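You operate a simulated robot arm through the tools that you are given. There is no shell and no other tool. Be economical: measure what you need, move in short steps, check, and stop when the job is done.

Carry out the task below with a simulated robot arm. There is one attempt and no reset: what you move stays moved.

TASK
Fetch the red-tagged roll and set it in the pink tub on the side table. Then fetch the purple-tagged roll and stand it on top of the blue washboard.
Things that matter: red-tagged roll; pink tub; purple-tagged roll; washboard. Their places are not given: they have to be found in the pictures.

It is judged by the outcome, as a careful person would: the job done as asked, and still so three seconds after it is handed in. It fails if anything else is knocked over, pushed out of place, dropped, spilled or broken.

THE ROBOT
A 7-joint arm with a two-finger parallel gripper, fixed in place. Base frame: the origin is at the foot of the arm, x ahead of it, y to its left, z up; the work surface is at about z = 760. Lengths are in mm, angles in rad, forces in N, time in s.
With the tool pointing down near the work surface it reaches from about 300 to 700 mm from the base axis. Its first joint turns from -1.152 to 1.152 rad. Payload 1.57 kg.
Tool frame: the origin (TCP) lies between the finger pads and is the grasp point; the fingertips stand 30 mm ahead of it; z points along the fingers, y is the line along which they close. The gripper opens to 110 mm. The fingers are 24 mm wide and 12 mm thick; the gripper's body (48 by 112 mm) begins 78 mm behind the TCP.
Orientation is that of the tool frame in the base frame, as a unit quaternion [x, y, z, w]. With the fingers straight down and closing along the base's y, the tool's x points along the base's -x, its y along +y and its z along -z.

THE INTERFACE
- The arm moves only by the tool arm_command. Its argument "steps" is a list of rows, each an object of numbers (a shift or turn left out is 0, a gripper value left out holds the last): "tx", "ty", "tz": the shift along the tool's x, y, z in units of 200 mm (1.0 is 200 mm); "wx", "wy", "wz": the turn, a rotation vector about the tool's x, y, z in units of 90 degrees (1.0 is 90 degrees). In form: [{"tx": .., "ty": .., "tz": .., "wx": .., "wy": .., "wz": ..}, ...]. A call has 1 to 20 rows; each row is the pose to reach, as a shift and turn from the pose commanded when the call began, along the tool's axes at that moment. "claw" is the finger opening in mm, from 0 to 110, set as the call begins (left out, the last holds). A call with a number of a shift or a turn outside -1 to 1 is refused whole. A row lasts 0.2 s, in which the tool goes at most 50 mm and 0.15 rad; a call with a longer step from one row to the next is refused whole, and so is a gripper value outside its range. A pose out of reach is approached as far as the arm can. The call stops where the force on the tool passes 40 N (or 10 N more than at its start, if that is more) or the arm is blocked; 0.2 s more then pass. The fingers move at their own pace (about 108 mm/s each) and stop on an object; they squeeze with about 35 N. The grip force told is the motor's: it shows also when the fingers shut on nothing. Time passes only in rows, and 0.2 s behind the last, so rows that repeat a pose let the fingers close. It gives the time, the measured TCP pose, the force on the tool (base axes), the opening and the grip force at its end, in the units of the frame above (readings bear some noise).
- Cameras (640 x 400 px; columns grow to the right, rows downward): "scene" is fixed at [156.9, -396.7, 1387.6]; the picture's right is [0.80, -0.60, 0.00], its down [-0.43, -0.58, -0.69] and it looks along [0.42, 0.56, -0.72] (base axes); focal length 298 px, centre (320, 200). "wrist" rides on the gripper at [-36, 0, -80] in the tool frame; the picture's right is [0.00, -1.00, 0.00], its down [0.97, 0.00, -0.24] and it looks along [0.24, 0.00, 0.97] (tool axes); focal length 218 px, centre (320, 200).
- capture(camera): a new picture of that camera. No time passes.
- pixel_to_xyz(camera, pixels): for up to 12 pixels [column, row] of the newest picture of that camera ("zoom" is the newest enlarged one), the place [x, y, z] in the base frame of the surface seen there, good to about 2 mm. No time passes.
- zoom(camera, box): a new picture of the part [left, top, right, bottom] of that camera's present view, enlarged. No time passes.
- sign_off(): hands the job in; it is judged then, once.

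Work in short steps. Measure before you move; look again where a grasp or a placing could have gone wrong, and mend it. You have 80 turns and 38 pictures in all, the two below and enlarged ones among them. Open the gripper and draw the arm clear of the work before you hand the job in, unless the task says otherwise; then end with one line.

The tools are called as a command line: name --argument value ..., lists and objects as JSON in quotes. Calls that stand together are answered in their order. arm_command: Moves the arm, as the interface text tells. Its arguments: {"type":"object","properties":{"steps":{"type":"array","items":{"type":"object","properties":{"tx":{"type":"number"},"ty":{"type":"number"},"tz":{"type":"number"},"wx":{"type":"number"},"wy":{"type":"number"},"wz":{"type":"number"}}}},"claw":{"type":"number"}},"required":["steps"]} The other tools are called the same way: capture (camera) takes a picture; pixel_to_xyz (camera, pixels) gives the place of the surface under pixels of a picture; zoom (camera, box) takes an enlarged picture of a part of a camera's view; sign_off () hands the job in.

At the start:

```text
t: 0.0
tcp_pos: [445.0, -164.4, 1152.4]
orientation: [0.0, 1.0, 0.0, 0.0]
wrist_force: [-0.3, 0.1, 0.1]
opening: 110.3
finger_force: 0.0
```

scene: 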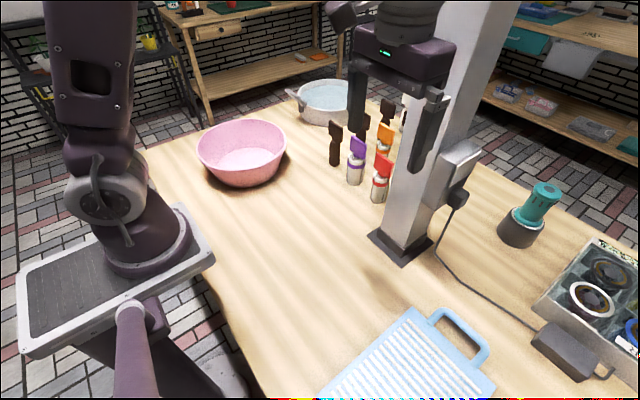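
wrist: 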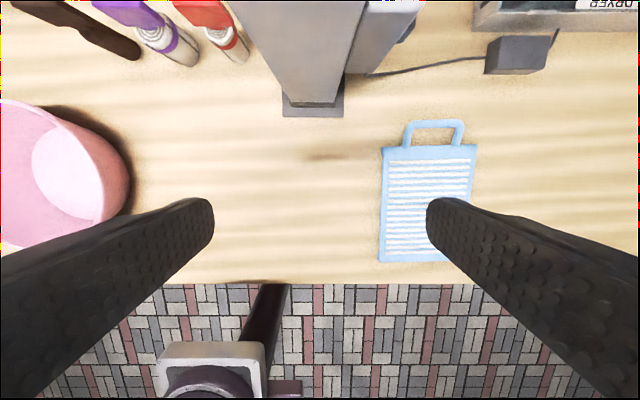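

I see the rolls around (357,160) purple and (381,175) red in the scene view; I zoom in there and measure.

zoom --camera "scene" --box '[280, 70, 440, 220]'

pixel_to_xyz --camera "scene" --pixels '[[357, 146], [355, 166], [354, 182], [383, 162], [380, 181], [378, 199], [245, 155], [243, 185], [200, 150], [286, 150], [240, 122], [400, 350]]'

pixel_to_xyz --camera "wrist" --pixels '[[382, 150], [475, 147], [380, 260], [420, 200], [130, 170], [60, 180], [315, 110], [285, 110], [342, 112], [245, 60], [195, 62], [430, 155]]'

```text
2.67 times, centred on (360, 145) of scene
```

zoom: 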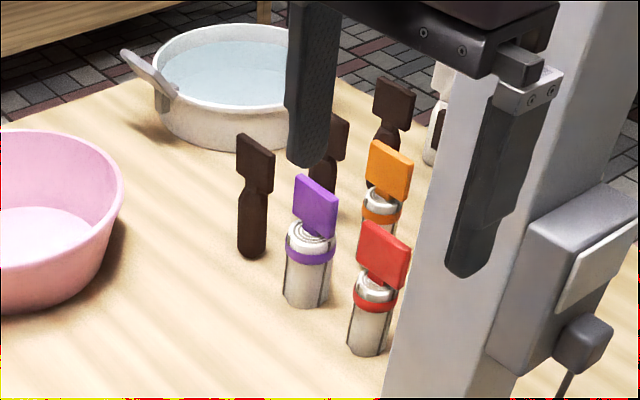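

```text
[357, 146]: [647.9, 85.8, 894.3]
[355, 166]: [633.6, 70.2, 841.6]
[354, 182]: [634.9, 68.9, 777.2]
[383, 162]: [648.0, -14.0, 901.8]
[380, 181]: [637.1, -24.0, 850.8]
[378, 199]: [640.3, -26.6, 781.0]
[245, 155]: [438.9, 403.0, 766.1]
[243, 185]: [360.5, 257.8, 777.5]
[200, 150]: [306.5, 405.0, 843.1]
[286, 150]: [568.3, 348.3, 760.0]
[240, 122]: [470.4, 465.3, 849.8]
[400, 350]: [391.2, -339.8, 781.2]
```

```text
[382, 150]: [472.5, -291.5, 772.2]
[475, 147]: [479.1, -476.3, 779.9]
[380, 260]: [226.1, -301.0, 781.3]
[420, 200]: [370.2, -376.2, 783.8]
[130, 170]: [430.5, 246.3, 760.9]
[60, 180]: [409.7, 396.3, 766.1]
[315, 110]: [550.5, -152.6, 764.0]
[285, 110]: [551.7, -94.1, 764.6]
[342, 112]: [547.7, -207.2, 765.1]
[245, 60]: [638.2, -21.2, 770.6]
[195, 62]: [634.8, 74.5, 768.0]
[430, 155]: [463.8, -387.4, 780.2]
```

The zoom shows two target rolls with flag-like tags. I measure their details from it.

pixel_to_xyz --camera "zoom" --pixels '[[296, 180], [336, 200], [330, 235], [310, 228], [286, 270], [330, 275], [310, 300], [365, 225], [409, 248], [402, 285], [350, 320], [388, 325]]'

pixel_to_xyz --camera "zoom" --pixels '[[368, 345], [310, 240], [372, 290], [410, 310], [425, 200], [440, 120], [240, 140], [252, 240], [380, 150], [380, 210], [270, 160], [325, 190]]'

zoom --camera "wrist" --box '[40, 0, 360, 130]'

```text
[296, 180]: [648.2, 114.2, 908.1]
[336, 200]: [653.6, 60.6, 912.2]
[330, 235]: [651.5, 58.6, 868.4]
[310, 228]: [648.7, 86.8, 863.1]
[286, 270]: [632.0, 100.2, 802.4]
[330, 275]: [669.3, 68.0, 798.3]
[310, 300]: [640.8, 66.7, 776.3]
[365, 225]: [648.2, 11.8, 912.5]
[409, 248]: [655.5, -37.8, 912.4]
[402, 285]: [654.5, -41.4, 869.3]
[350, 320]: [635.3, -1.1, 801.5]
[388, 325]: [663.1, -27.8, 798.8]
```

```text
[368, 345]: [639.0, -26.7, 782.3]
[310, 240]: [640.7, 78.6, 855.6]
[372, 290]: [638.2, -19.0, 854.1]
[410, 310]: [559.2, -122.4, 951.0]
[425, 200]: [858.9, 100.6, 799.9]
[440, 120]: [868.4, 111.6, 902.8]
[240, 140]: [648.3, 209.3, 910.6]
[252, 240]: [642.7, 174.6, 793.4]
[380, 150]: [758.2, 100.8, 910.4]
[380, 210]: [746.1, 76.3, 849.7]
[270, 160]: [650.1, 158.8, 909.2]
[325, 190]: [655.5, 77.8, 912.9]
```

```text
2.00 times, centred on (200, 65) of wrist
```

zoom: 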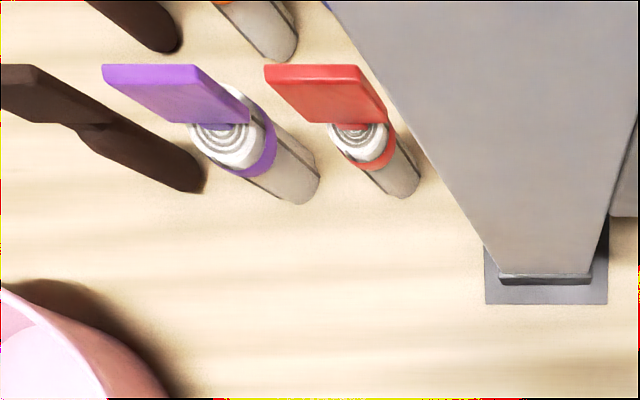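

Each tag is a thin plate standing in the y–z plane (red about x 655, y −40…12, z 868–912), and the post is at y < −95. I move +y away from the post first, turning the gripper so the fingers close along x.

arm_command --steps '[{"ty": 0.09, "wz": -0.09}, {"ty": 0.18, "wz": -0.18}, {"ty": 0.27, "wz": -0.27}, {"ty": 0.36, "wz": -0.36}, {"ty": 0.45, "wz": -0.45}, {"ty": 0.54, "wz": -0.54}, {"ty": 0.63, "wz": -0.63}, {"ty": 0.72, "wz": -0.72}, {"ty": 0.8, "wz": -0.81}, {"ty": 0.85, "wz": -0.9}, {"ty": 0.9, "wz": -0.96}, {"ty": 0.9, "wz": -1}, {"ty": 0.9, "wz": -1}]'

capture --camera "scene"

capture --camera "wrist"

```text
t: 2.8
tcp_pos: [445.5, 16.8, 1154.3]
orientation: [0.708, -0.706, -0.001, 0.0]
wrist_force: [0.1, 0.1, 0.5]
opening: 110.0
finger_force: 0.0
```

```text
33 pictures are left
```

scene: 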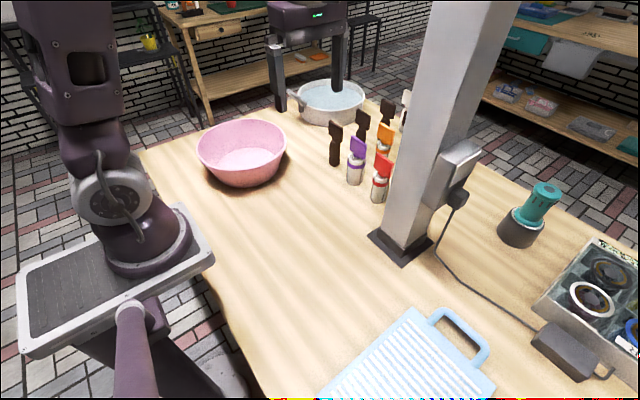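

```text
32 pictures are left
```

wrist: 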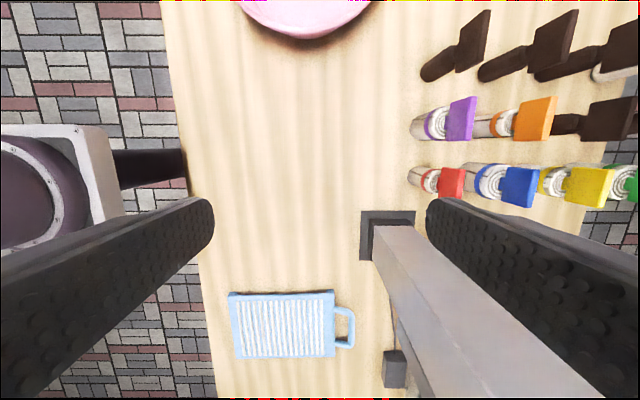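

A grid of rolls spaced about 100 mm apart; red is at (450,180), with blue behind it. I measure the tag edges and roll.

zoom --camera "wrist" --box '[390, 80, 560, 220]'

```text
2.86 times, centred on (475, 150) of wrist
```

zoom: 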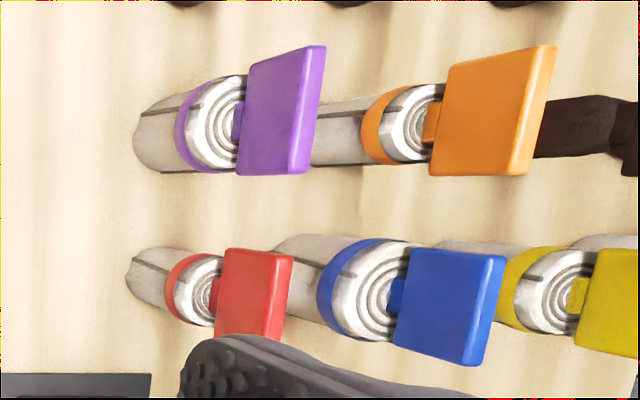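

pixel_to_xyz --camera "zoom" --pixels '[[281, 262], [291, 262], [272, 325], [284, 325], [225, 255], [190, 300], [205, 265], [400, 250], [440, 360], [330, 310], [130, 285], [215, 90]]'

pixel_to_xyz --camera "zoom" --pixels '[[312, 55], [323, 55], [293, 165], [305, 165], [250, 70], [240, 165], [200, 160], [145, 150], [200, 120], [495, 270], [502, 270], [410, 300]]'

pixel_to_xyz --camera "wrist" --pixels '[[361, 212], [415, 212], [375, 240], [430, 250], [232, 293], [333, 293], [333, 358], [236, 358], [283, 325], [350, 330], [360, 285], [335, 325]]'

pixel_to_xyz --camera "scene" --pixels '[[197, 152], [287, 145], [242, 187], [240, 120], [240, 158], [220, 160], [268, 155], [245, 172], [245, 150], [268, 125], [212, 130], [262, 180]]'

```text
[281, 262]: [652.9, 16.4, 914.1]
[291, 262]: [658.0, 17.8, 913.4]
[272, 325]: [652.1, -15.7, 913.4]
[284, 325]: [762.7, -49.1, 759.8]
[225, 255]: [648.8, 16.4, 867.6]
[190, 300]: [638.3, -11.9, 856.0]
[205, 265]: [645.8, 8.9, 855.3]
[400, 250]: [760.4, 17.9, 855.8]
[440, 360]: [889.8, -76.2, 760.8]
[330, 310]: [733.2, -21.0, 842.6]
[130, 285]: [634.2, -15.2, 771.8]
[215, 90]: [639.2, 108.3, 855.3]
```

```text
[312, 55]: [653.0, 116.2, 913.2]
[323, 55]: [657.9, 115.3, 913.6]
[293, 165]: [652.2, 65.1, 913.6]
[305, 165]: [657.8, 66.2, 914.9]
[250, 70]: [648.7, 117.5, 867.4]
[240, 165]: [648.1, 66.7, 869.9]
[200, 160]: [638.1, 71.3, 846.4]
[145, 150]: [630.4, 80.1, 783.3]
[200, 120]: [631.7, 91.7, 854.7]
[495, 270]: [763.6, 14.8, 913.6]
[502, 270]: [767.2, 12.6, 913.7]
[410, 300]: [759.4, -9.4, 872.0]
```

```text
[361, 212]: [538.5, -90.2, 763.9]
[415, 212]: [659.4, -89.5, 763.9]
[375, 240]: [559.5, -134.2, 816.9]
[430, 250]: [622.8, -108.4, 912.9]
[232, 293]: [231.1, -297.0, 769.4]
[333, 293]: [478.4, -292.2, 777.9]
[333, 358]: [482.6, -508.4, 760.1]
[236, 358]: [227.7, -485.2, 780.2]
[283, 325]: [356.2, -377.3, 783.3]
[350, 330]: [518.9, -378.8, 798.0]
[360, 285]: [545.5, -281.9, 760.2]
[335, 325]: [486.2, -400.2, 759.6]
```

```text
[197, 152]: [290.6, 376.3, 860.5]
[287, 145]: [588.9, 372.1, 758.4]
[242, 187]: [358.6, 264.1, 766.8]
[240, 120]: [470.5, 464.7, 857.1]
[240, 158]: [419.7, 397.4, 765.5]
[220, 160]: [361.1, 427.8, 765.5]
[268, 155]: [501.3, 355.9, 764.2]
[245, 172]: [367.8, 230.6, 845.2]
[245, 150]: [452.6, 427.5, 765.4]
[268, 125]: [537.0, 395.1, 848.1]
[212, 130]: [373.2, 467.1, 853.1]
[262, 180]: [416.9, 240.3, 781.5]
```

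Red: tag x 648–660, y centre about −11, top 914, roll shoulder at 857, radius about 18. I go above it, at z≈1000, opening 95.

arm_command --claw 95 --steps '[{"tx": 0.05, "ty": -0.2}, {"tx": 0.1, "ty": -0.4}, {"tx": 0.14, "ty": -0.6, "tz": 0.1}, {"tx": 0.14, "ty": -0.8, "tz": 0.2}, {"tx": 0.14, "ty": -1.0, "tz": 0.3}, {"tx": 0.14, "ty": -1.0, "tz": 0.5}, {"tx": 0.14, "ty": -1.0, "tz": 0.6}, {"tx": 0.14, "ty": -1.0, "tz": 0.6}]'

capture --camera "wrist"

```text
t: 4.6
tcp_pos: [646.1, -11.0, 1033.2]
orientation: [0.707, -0.707, -0.001, 0.0]
wrist_force: [0.5, 0.4, 0.0]
opening: 95.1
finger_force: 0.1
```

```text
30 pictures are left
```

wrist: 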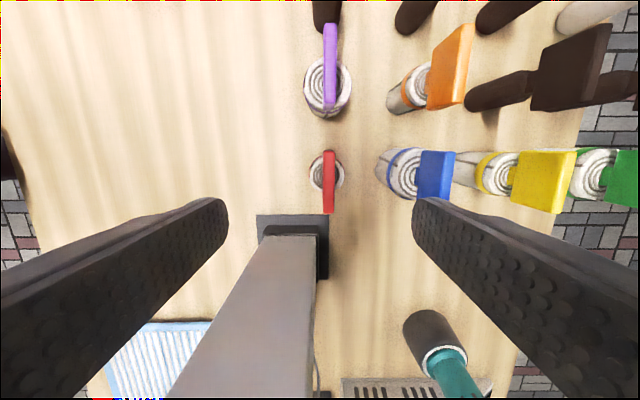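

pixel_to_xyz --camera "wrist" --pixels '[[325, 154], [333, 154], [325, 208], [333, 208], [315, 172], [342, 172], [326, 30], [335, 30], [330, 105], [308, 85], [349, 85], [380, 165]]'

```text
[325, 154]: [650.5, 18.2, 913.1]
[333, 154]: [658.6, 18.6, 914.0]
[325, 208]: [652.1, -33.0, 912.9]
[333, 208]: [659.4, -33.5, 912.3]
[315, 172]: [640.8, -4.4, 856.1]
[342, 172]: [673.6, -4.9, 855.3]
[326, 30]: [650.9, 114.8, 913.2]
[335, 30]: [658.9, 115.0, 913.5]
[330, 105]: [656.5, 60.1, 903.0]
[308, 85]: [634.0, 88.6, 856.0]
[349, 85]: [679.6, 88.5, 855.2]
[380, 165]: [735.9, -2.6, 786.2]
```

Red centre is (656,−8). I descend to TCP z≈846, fingers either side of the roll's upper body.

arm_command --steps '[{"tx": -0.015, "ty": -0.05}, {"tx": -0.015, "ty": -0.05, "tz": 0.2}, {"tx": -0.015, "ty": -0.05, "tz": 0.4}, {"tx": -0.015, "ty": -0.05, "tz": 0.55}, {"tx": -0.015, "ty": -0.05, "tz": 0.7}, {"tx": -0.015, "ty": -0.05, "tz": 0.8}, {"tx": -0.015, "ty": -0.05, "tz": 0.88}, {"tx": -0.015, "ty": -0.05, "tz": 0.93}, {"tx": -0.015, "ty": -0.05, "tz": 0.93}]'

capture --camera "wrist"

```text
t: 6.6
tcp_pos: [655.5, -8.4, 845.2]
orientation: [0.707, -0.707, 0.001, 0.0]
wrist_force: [0.9, 0.5, -0.9]
opening: 94.9
finger_force: 0.0
```

```text
29 pictures are left
```

wrist: 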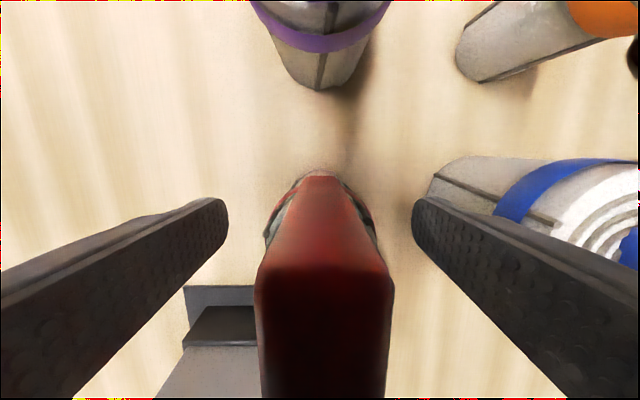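

The roll is centred between the fingers, so I close.

arm_command --claw 0 --steps '[{}, {}, {}, {}]'

```text
t: 7.6
tcp_pos: [655.4, -8.2, 845.4]
orientation: [0.708, -0.707, 0.0, 0.0]
wrist_force: [0.2, -0.3, -0.4]
opening: 43.0
finger_force: 34.8
```

Gripped at 43 mm. I lift straight up, in small increments.

arm_command --steps '[{"tz": -0.05}, {"tz": -0.1}, {"tz": -0.25}, {"tz": -0.4}, {"tz": -0.6}, {"tz": -0.8}, {"tz": -0.95}, {"tz": -0.95}]'

capture --camera "scene"

```text
t: 9.4
tcp_pos: [654.3, -6.7, 1034.9]
orientation: [-0.707, 0.707, 0.0, 0.0]
wrist_force: [0.3, -0.2, -2.1]
opening: 43.1
finger_force: 34.9
```

```text
28 pictures are left
```

scene: 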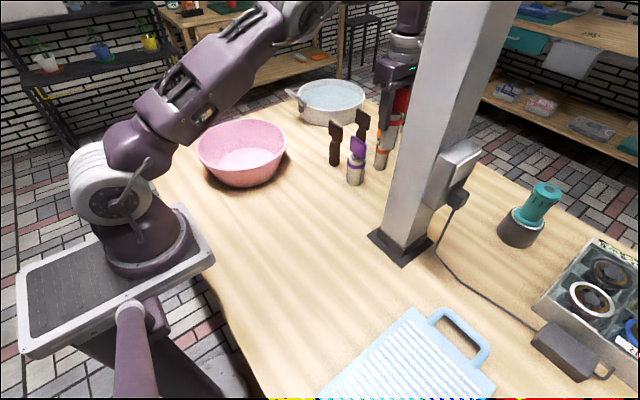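

Roll held (bottom about z 950, above the 914 tags). I carry it back toward the tub in two moves.

arm_command --steps '[{"tz": -0.1}, {"ty": 0.2, "tz": -0.15}, {"tx": -0.05, "ty": 0.4, "tz": -0.15}, {"tx": -0.2, "ty": 0.58, "tz": -0.15}, {"tx": -0.35, "ty": 0.75, "tz": -0.15}, {"tx": -0.5, "ty": 0.9, "tz": -0.15}, {"tx": -0.7, "ty": 0.95, "tz": -0.15}, {"tx": -0.88, "ty": 1.0, "tz": -0.15}, {"tx": -0.88, "ty": 1.0, "tz": -0.15}]'

arm_command --steps '[{"tx": -0.18, "ty": 0.03}, {"tx": -0.36, "ty": 0.07}, {"tx": -0.54, "ty": 0.1}, {"tx": -0.72, "ty": 0.13}, {"tx": -0.87, "ty": 0.17}, {"tx": -0.87, "ty": 0.17}]'

capture --camera "wrist"

capture --camera "scene"

```text
t: 11.4
tcp_pos: [455.8, 168.1, 1066.1]
orientation: [-0.707, 0.707, 0.0, 0.001]
wrist_force: [0.1, -0.1, -2.2]
opening: 43.5
finger_force: 35.4
```

```text
t: 12.8
tcp_pos: [420.5, 340.4, 1069.6]
orientation: [0.707, -0.707, 0.0, 0.0]
wrist_force: [0.0, -0.2, -2.2]
opening: 43.4
finger_force: 35.2
```

```text
27 pictures are left
```

wrist: 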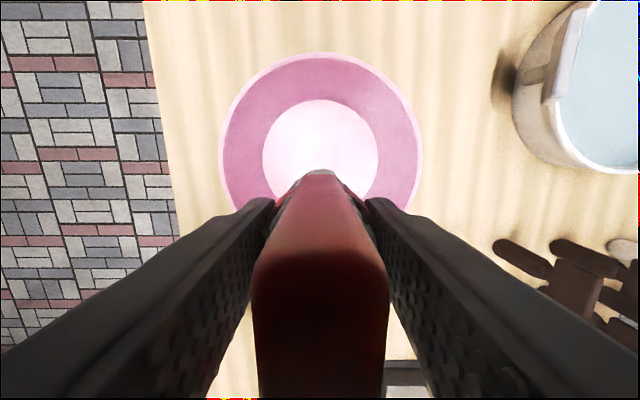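

```text
26 pictures are left
```

scene: 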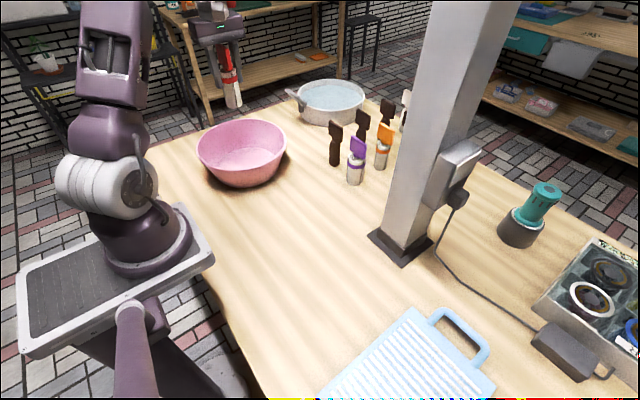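

The tub floor shows as the bright disc (262–378 columns, top row 100); I measure its edges.

pixel_to_xyz --camera "wrist" --pixels '[[265, 157], [375, 157], [320, 103], [280, 118], [360, 118], [222, 155], [419, 150], [320, 55], [320, 150], [250, 90], [390, 90], [355, 190]]'

```text
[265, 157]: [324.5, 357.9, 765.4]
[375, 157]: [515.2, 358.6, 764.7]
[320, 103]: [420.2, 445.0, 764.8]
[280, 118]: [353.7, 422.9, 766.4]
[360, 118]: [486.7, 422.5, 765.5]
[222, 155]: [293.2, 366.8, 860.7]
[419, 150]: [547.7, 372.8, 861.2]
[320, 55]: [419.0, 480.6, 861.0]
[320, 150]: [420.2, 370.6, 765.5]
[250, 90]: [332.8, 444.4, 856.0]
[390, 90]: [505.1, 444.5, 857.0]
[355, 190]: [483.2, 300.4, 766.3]
```

Floor centre is (420,353) at z 765.5, so the release height is about TCP 851. I lower.

arm_command --steps '[{"tx": -0.06, "tz": 0.15}, {"tx": -0.06, "tz": 0.35}, {"tx": -0.06, "tz": 0.55}, {"tx": -0.06, "tz": 0.75}, {"tx": -0.06, "tz": 0.9}, {"tx": -0.06, "tz": 1.0}, {"tx": -0.06, "tz": 1.0}]'

arm_command --steps '[{"tz": 0.025}, {"tz": 0.05}, {"tz": 0.07}, {"tz": 0.085}, {"tz": 0.085}]'

zoom --camera "scene" --box '[160, 60, 320, 210]'

```text
t: 14.4
tcp_pos: [421.4, 353.3, 866.5]
orientation: [-0.707, 0.707, 0.0, 0.0]
wrist_force: [-0.3, -0.3, -3.1]
opening: 43.1
finger_force: 35.0
```

```text
t: 15.6
tcp_pos: [422.2, 353.1, 850.7]
orientation: [0.707, -0.707, 0.0, -0.001]
wrist_force: [-4.4, -4.7, 31.8]
opening: 43.1
finger_force: 35.4
```

```text
2.67 times, centred on (240, 135) of scene
```

zoom: 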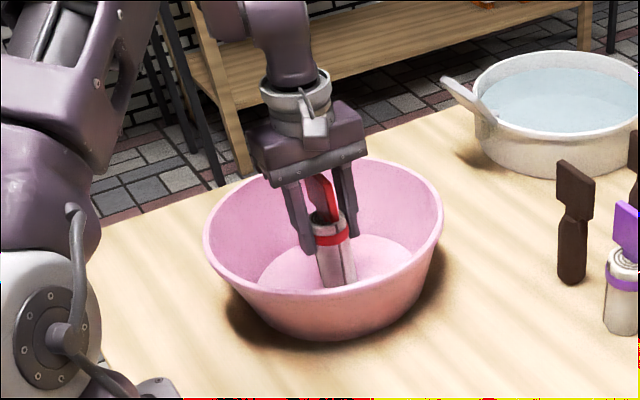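

Contact felt (32 N): it stands on the floor. I ease up 1 mm and open.

arm_command --steps '[{"tz": -0.005}, {"tz": -0.005}]'

arm_command --claw 85 --steps '[{}, {}, {}, {}]'

capture --camera "wrist"

```text
t: 16.2
tcp_pos: [422.2, 352.5, 850.2]
orientation: [0.707, -0.707, 0.0, 0.0]
wrist_force: [-4.6, -4.3, 27.6]
opening: 43.3
finger_force: 35.5
```

```text
t: 17.2
tcp_pos: [421.9, 353.0, 850.4]
orientation: [-0.707, 0.707, 0.0, 0.0]
wrist_force: [-0.1, -0.2, 0.3]
opening: 84.8
finger_force: 0.1
```

```text
24 pictures are left
```

wrist: 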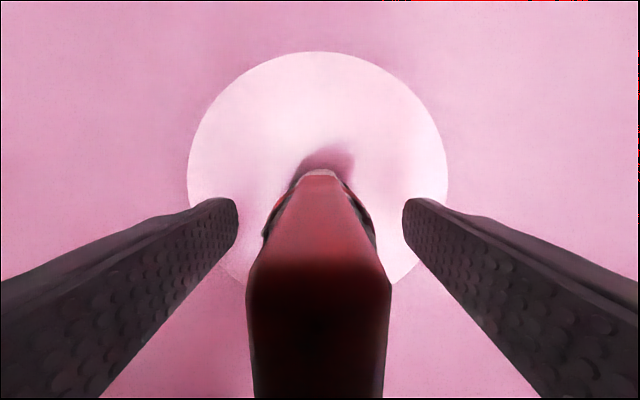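

Released and standing. I rise straight up and check it.

arm_command --steps '[{"tz": -0.08}, {"tz": -0.2}, {"tz": -0.4}, {"tz": -0.6}, {"tz": -0.8}, {"tz": -0.92}, {"tz": -0.92}]'

capture --camera "scene"

```text
t: 18.8
tcp_pos: [421.7, 352.6, 1035.0]
orientation: [0.708, -0.707, 0.0, 0.0]
wrist_force: [-0.3, -0.5, 0.6]
opening: 85.1
finger_force: 0.1
```

```text
23 pictures are left
```

scene: 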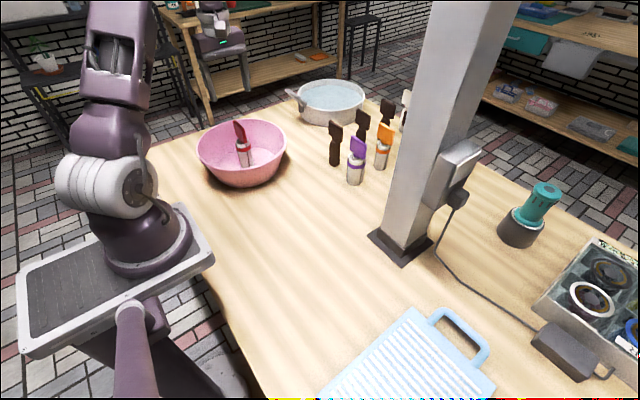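

Red stands in the tub. Next, above purple at (656,89).

arm_command --claw 100 --steps '[{"tx": 0.15, "ty": -0.13}, {"tx": 0.3, "ty": -0.26}, {"tx": 0.45, "ty": -0.39}, {"tx": 0.6, "ty": -0.52}, {"tx": 0.75, "ty": -0.65}, {"tx": 0.9, "ty": -0.78}, {"tx": 1.0, "ty": -0.92}, {"tx": 1.0, "ty": -1.0}, {"tx": 1.0, "ty": -1.0}]'

arm_command --steps '[{"tx": 0.16, "ty": -0.09}, {"tx": 0.31, "ty": -0.17}, {"tx": 0.31, "ty": -0.17}, {"tx": 0.31, "ty": -0.17}]'

capture --camera "wrist"

```text
t: 20.8
tcp_pos: [622.3, 153.6, 1032.4]
orientation: [-0.707, 0.707, 0.001, 0.0]
wrist_force: [-0.2, 0.8, 0.9]
opening: 100.3
finger_force: 0.0
```

```text
t: 21.8
tcp_pos: [654.1, 90.7, 1032.4]
orientation: [-0.707, 0.707, 0.0, 0.0]
wrist_force: [0.0, -0.2, 0.2]
opening: 100.0
finger_force: 0.1
```

```text
22 pictures are left
```

wrist: 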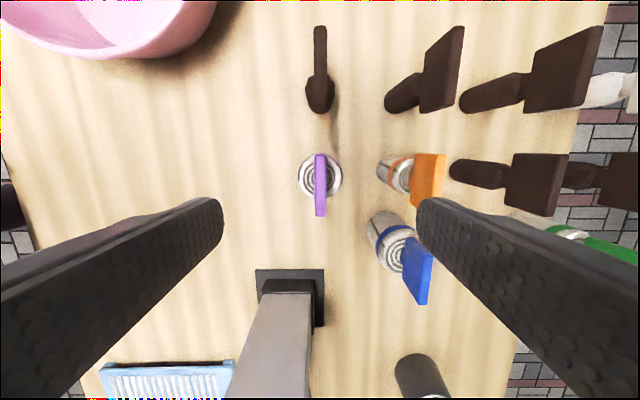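

Blue looks turned at (400,250); I check whether it's been disturbed, and measure purple.

zoom --camera "wrist" --box '[280, 130, 480, 310]'

pixel_to_xyz --camera "wrist" --pixels '[[316, 158], [324, 158], [317, 212], [325, 212], [300, 176], [340, 176], [403, 240], [430, 256], [426, 300], [375, 225], [413, 158], [444, 158]]'

```text
2.22 times, centred on (380, 220) of wrist
```

zoom: 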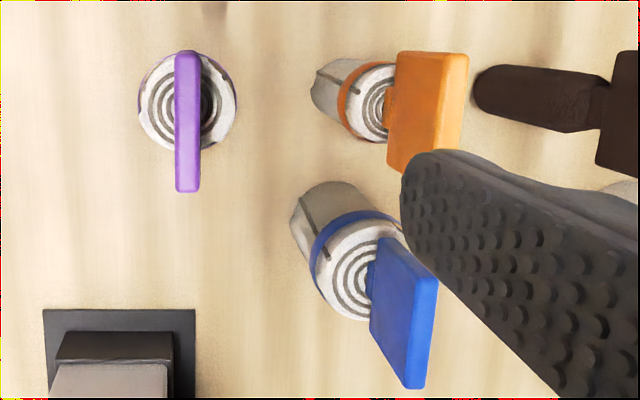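

```text
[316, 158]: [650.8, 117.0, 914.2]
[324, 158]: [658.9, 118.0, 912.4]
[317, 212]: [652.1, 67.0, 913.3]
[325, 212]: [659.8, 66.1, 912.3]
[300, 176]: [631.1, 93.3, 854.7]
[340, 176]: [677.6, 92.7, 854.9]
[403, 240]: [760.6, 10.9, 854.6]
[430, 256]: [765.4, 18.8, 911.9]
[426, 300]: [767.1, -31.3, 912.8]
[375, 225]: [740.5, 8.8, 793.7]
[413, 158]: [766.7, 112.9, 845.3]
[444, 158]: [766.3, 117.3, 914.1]
```

Blue hasn't moved (its tag is still at x≈766, aligned with y). Purple centre is (655,92), so I descend.

arm_command --steps '[{"tx": -0.006, "ty": -0.006, "tz": 0.15}, {"tx": -0.006, "ty": -0.006, "tz": 0.35}, {"tx": -0.006, "ty": -0.006, "tz": 0.55}, {"tx": -0.006, "ty": -0.006, "tz": 0.7}, {"tx": -0.006, "ty": -0.006, "tz": 0.8}, {"tx": -0.006, "ty": -0.006, "tz": 0.88}, {"tx": -0.006, "ty": -0.006, "tz": 0.93}, {"tx": -0.006, "ty": -0.006, "tz": 0.93}]'

capture --camera "wrist"

```text
t: 23.6
tcp_pos: [657.6, 90.6, 848.5]
orientation: [-0.707, 0.707, -0.001, 0.0]
wrist_force: [-0.6, -0.2, -0.3]
opening: 99.9
finger_force: 0.1
```

```text
20 pictures are left
```

wrist: 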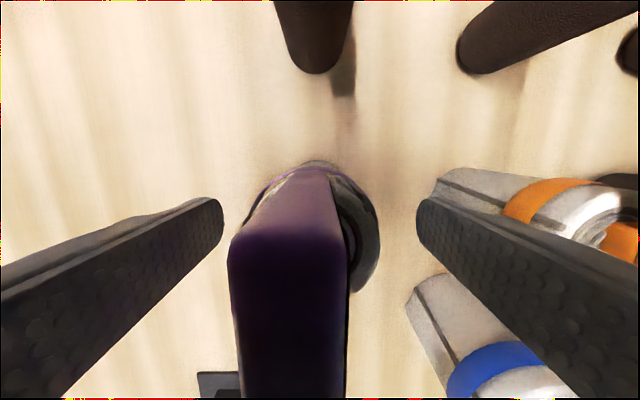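

The roll sits about 3 mm toward −x of centre; I correct and then close.

arm_command --steps '[{"ty": 0.015, "tz": 0.01}, {"ty": 0.015, "tz": 0.01}]'

arm_command --claw 0 --steps '[{}, {}, {}, {}]'

```text
t: 24.2
tcp_pos: [654.3, 91.5, 846.6]
orientation: [0.707, -0.707, 0.0, 0.0]
wrist_force: [-0.3, -0.7, -0.4]
opening: 100.1
finger_force: 0.1
```

```text
t: 25.2
tcp_pos: [654.9, 91.4, 846.0]
orientation: [0.707, -0.707, 0.0, -0.001]
wrist_force: [1.4, -0.4, 0.2]
opening: 53.4
finger_force: 35.1
```

Gripped at 53 mm with the TCP at 846 over the 760 table. I lift and draw back in x.

arm_command --steps '[{"tz": -0.05}, {"tz": -0.1}, {"tz": -0.25}, {"tz": -0.4}, {"tz": -0.6}, {"tz": -0.8}, {"tz": -0.95}, {"tz": -0.95}]'

arm_command --steps '[{"ty": 0.2}, {"ty": 0.4}, {"ty": 0.6}, {"ty": 0.8}, {"ty": 1.0}, {"ty": 1.0}]'

arm_command --steps '[{"ty": 0.2}, {"ty": 0.35, "tx": 0.1}, {"ty": 0.4, "tx": 0.3}, {"ty": 0.45, "tx": 0.5}, {"ty": 0.45, "tx": 0.7}, {"ty": 0.45, "tx": 0.9}, {"ty": 0.45, "tx": 1.0}, {"ty": 0.45, "tx": 1.0}]'

capture --camera "scene"

```text
t: 27.0
tcp_pos: [652.9, 94.7, 1038.0]
orientation: [-0.707, 0.707, 0.0, 0.0]
wrist_force: [-0.8, 0.1, -3.1]
opening: 53.2
finger_force: 34.8
```

```text
t: 28.4
tcp_pos: [454.0, 95.8, 1037.5]
orientation: [0.707, -0.707, 0.001, 0.0]
wrist_force: [0.1, 0.7, -3.2]
opening: 53.3
finger_force: 34.8
```

```text
t: 30.2
tcp_pos: [362.4, -105.1, 1035.3]
orientation: [0.707, -0.707, -0.001, 0.001]
wrist_force: [-0.8, -0.2, -2.9]
opening: 53.3
finger_force: 35.3
```

```text
19 pictures are left
```

scene: 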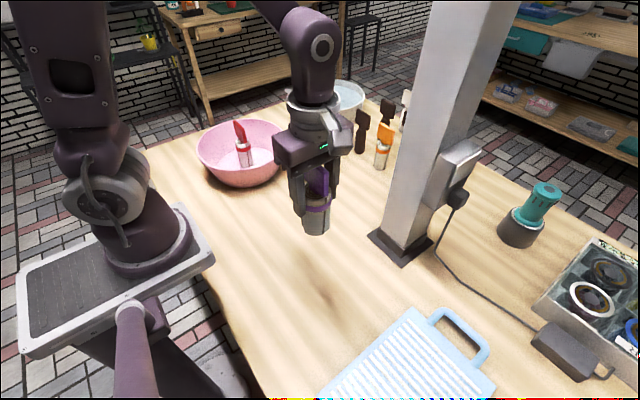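

Purple is held. I continue toward the board and measure it from above.

arm_command --steps '[{"tx": 0.2}, {"tx": 0.4}, {"tx": 0.6}, {"tx": 0.8}, {"tx": 1.0}, {"tx": 1.0}]'

arm_command --steps '[{"tx": 0.2}, {"tx": 0.4}, {"tx": 0.4}, {"tx": 0.4}]'

capture --camera "wrist"

zoom --camera "scene" --box '[300, 200, 560, 400]'

```text
t: 31.6
tcp_pos: [360.9, -306.7, 1033.5]
orientation: [-0.707, 0.707, 0.0, 0.0]
wrist_force: [-0.5, 0.5, -3.3]
opening: 53.3
finger_force: 34.6
```

```text
t: 32.6
tcp_pos: [363.9, -387.3, 1035.1]
orientation: [-0.707, 0.707, 0.0, 0.0]
wrist_force: [0.2, 0.4, -2.6]
opening: 53.7
finger_force: 34.8
```

```text
18 pictures are left
```

wrist: 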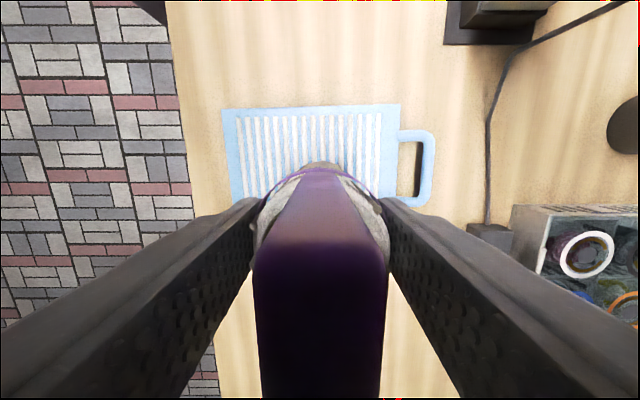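

```text
2.00 times, centred on (430, 300) of scene
```

zoom: 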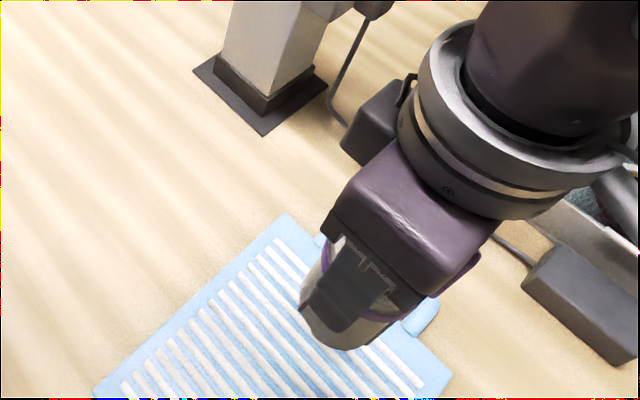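

pixel_to_xyz --camera "wrist" --pixels '[[228, 112], [396, 107], [239, 190], [394, 190], [260, 150], [265, 150], [270, 150], [275, 150], [345, 150], [350, 150], [355, 150], [360, 150]]'

```text
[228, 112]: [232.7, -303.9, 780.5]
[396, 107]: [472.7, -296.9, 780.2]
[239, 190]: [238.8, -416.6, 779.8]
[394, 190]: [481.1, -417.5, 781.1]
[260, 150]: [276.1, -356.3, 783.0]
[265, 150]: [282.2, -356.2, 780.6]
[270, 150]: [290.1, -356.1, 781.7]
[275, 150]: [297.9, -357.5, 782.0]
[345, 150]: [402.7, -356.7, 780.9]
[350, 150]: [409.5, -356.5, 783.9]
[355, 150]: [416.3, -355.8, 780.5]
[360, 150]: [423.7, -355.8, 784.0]
```

Ridge tops are at z≈784 with ~14 mm pitch, and the TCP is over the board's middle. I lower to z≈876, then creep to contact (expected ≈870).

arm_command --steps '[{"ty": -0.015, "tz": 0.15}, {"ty": -0.015, "tz": 0.35}, {"ty": -0.015, "tz": 0.55}, {"ty": -0.015, "tz": 0.7}, {"ty": -0.015, "tz": 0.78}, {"ty": -0.015, "tz": 0.79}, {"ty": -0.015, "tz": 0.79}]'

zoom --camera "scene" --box '[300, 200, 560, 400]'

```text
t: 34.2
tcp_pos: [366.5, -388.3, 875.4]
orientation: [-0.707, 0.707, 0.001, 0.001]
wrist_force: [-0.2, -0.8, -3.0]
opening: 53.5
finger_force: 35.3
```

```text
2.00 times, centred on (430, 300) of scene
```

zoom: 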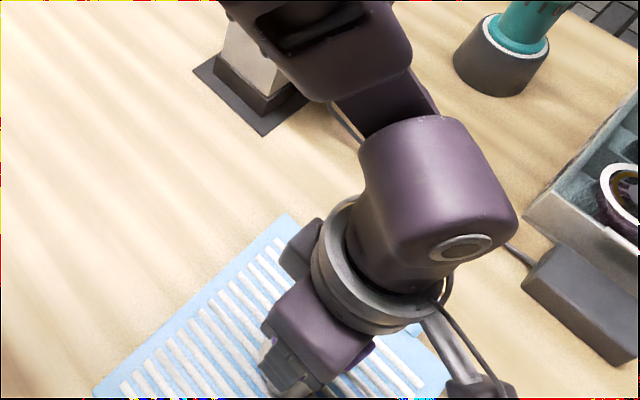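

No contact yet. I creep down 1 mm per row, 5 mm.

arm_command --steps '[{"tz": 0.005}, {"tz": 0.01}, {"tz": 0.015}, {"tz": 0.02}, {"tz": 0.023}, {"tz": 0.023}]'

```text
t: 35.6
tcp_pos: [366.7, -387.1, 873.3]
orientation: [0.707, -0.707, 0.001, 0.0]
wrist_force: [0.7, -0.1, -3.5]
opening: 53.4
finger_force: 34.7
```

arm_command --steps '[{"tz": 0.004}, {"tz": 0.008}, {"tz": 0.012}, {"tz": 0.015}, {"tz": 0.015}]'

```text
t: 36.8
tcp_pos: [367.5, -387.4, 871.3]
orientation: [-0.707, 0.707, 0.0, 0.001]
wrist_force: [0.2, -1.8, -3.2]
opening: 53.3
finger_force: 35.4
```

Still free hanging (−3 N). I continue.

arm_command --steps '[{"tz": 0.005}, {"tz": 0.01}, {"tz": 0.01}]'

```text
t: 37.6
tcp_pos: [366.4, -388.9, 869.0]
orientation: [-0.707, 0.707, -0.001, -0.001]
wrist_force: [0.2, 1.0, 6.7]
opening: 53.3
finger_force: 34.6
```

Contact at z 869 (+10 N). I add a half-millimetre and then release.

arm_command --steps '[{"tz": 0.003}, {"tz": 0.003}]'

arm_command --claw 95 --steps '[{}, {}, {}, {}]'

capture --camera "wrist"

```text
t: 38.2
tcp_pos: [366.7, -387.8, 868.8]
orientation: [-0.706, 0.708, -0.001, 0.001]
wrist_force: [0.3, 1.7, 22.3]
opening: 53.6
finger_force: 34.9
```

```text
t: 39.2
tcp_pos: [365.1, -388.2, 867.7]
orientation: [-0.707, 0.707, 0.001, 0.0]
wrist_force: [0.7, -1.1, -0.5]
opening: 94.9
finger_force: 0.0
```

```text
15 pictures are left
```

wrist: 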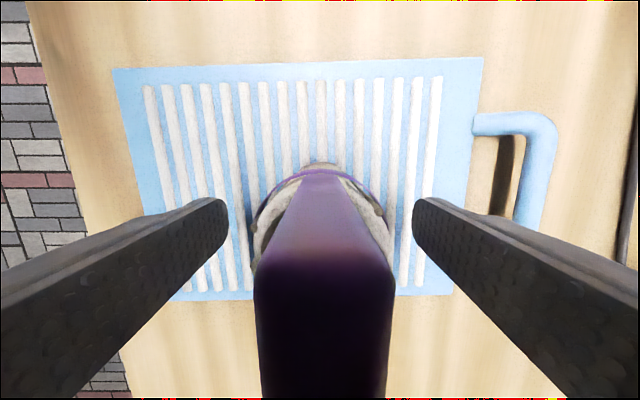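

Standing centred on the ridges. I rise straight up, then draw back toward +y.

arm_command --steps '[{"tz": -0.08}, {"tz": -0.2}, {"tz": -0.4}, {"tz": -0.6}, {"tz": -0.8}, {"tz": -0.9}, {"tz": -0.9}]'

arm_command --steps '[{"tx": -0.2}, {"tx": -0.4}, {"tx": -0.6}, {"tx": -0.8}, {"tx": -1.0}, {"tx": -1.0}]'

arm_command --steps '[{"tx": -0.2}, {"tx": -0.4}, {"tx": -0.6}, {"tx": -0.8}, {"tx": -0.8}]'

capture --camera "scene"

capture --camera "wrist"

```text
t: 40.8
tcp_pos: [366.6, -388.8, 1048.2]
orientation: [-0.707, 0.708, 0.001, 0.0]
wrist_force: [-0.9, 0.0, -0.6]
opening: 94.9
finger_force: 0.1
```

```text
t: 42.2
tcp_pos: [366.3, -189.2, 1049.1]
orientation: [-0.707, 0.707, 0.0, 0.001]
wrist_force: [1.0, 0.2, 0.1]
opening: 95.0
finger_force: 0.1
```

```text
t: 43.4
tcp_pos: [370.8, -26.8, 1050.2]
orientation: [0.707, -0.707, 0.0, -0.001]
wrist_force: [-0.1, 0.1, -0.4]
opening: 95.1
finger_force: 0.0
```

```text
14 pictures are left
```

scene: 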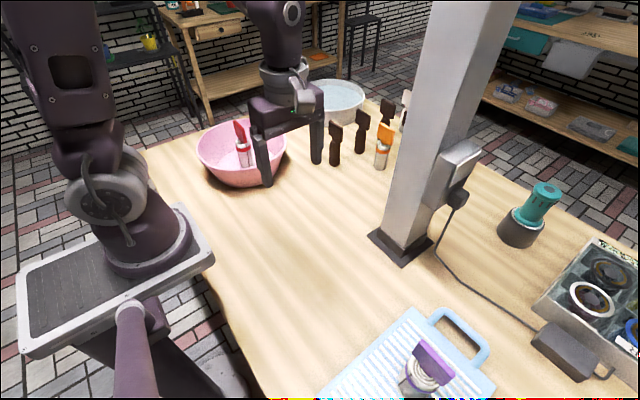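

```text
13 pictures are left
```

wrist: 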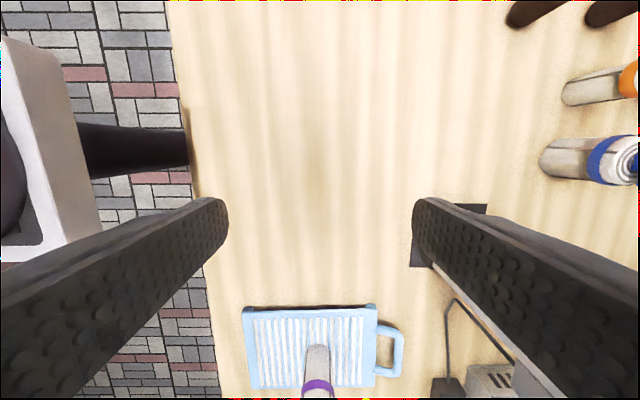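

Both rolls are standing where asked, nothing else has moved, and the arm is clear with the gripper open. I hand in.

sign_off

```text
The job is handed in.
```

The red-tagged roll stands in the pink tub and the purple-tagged roll stands upright on the blue washboard; the last pictures show nothing else disturbed, and the job is handed in.
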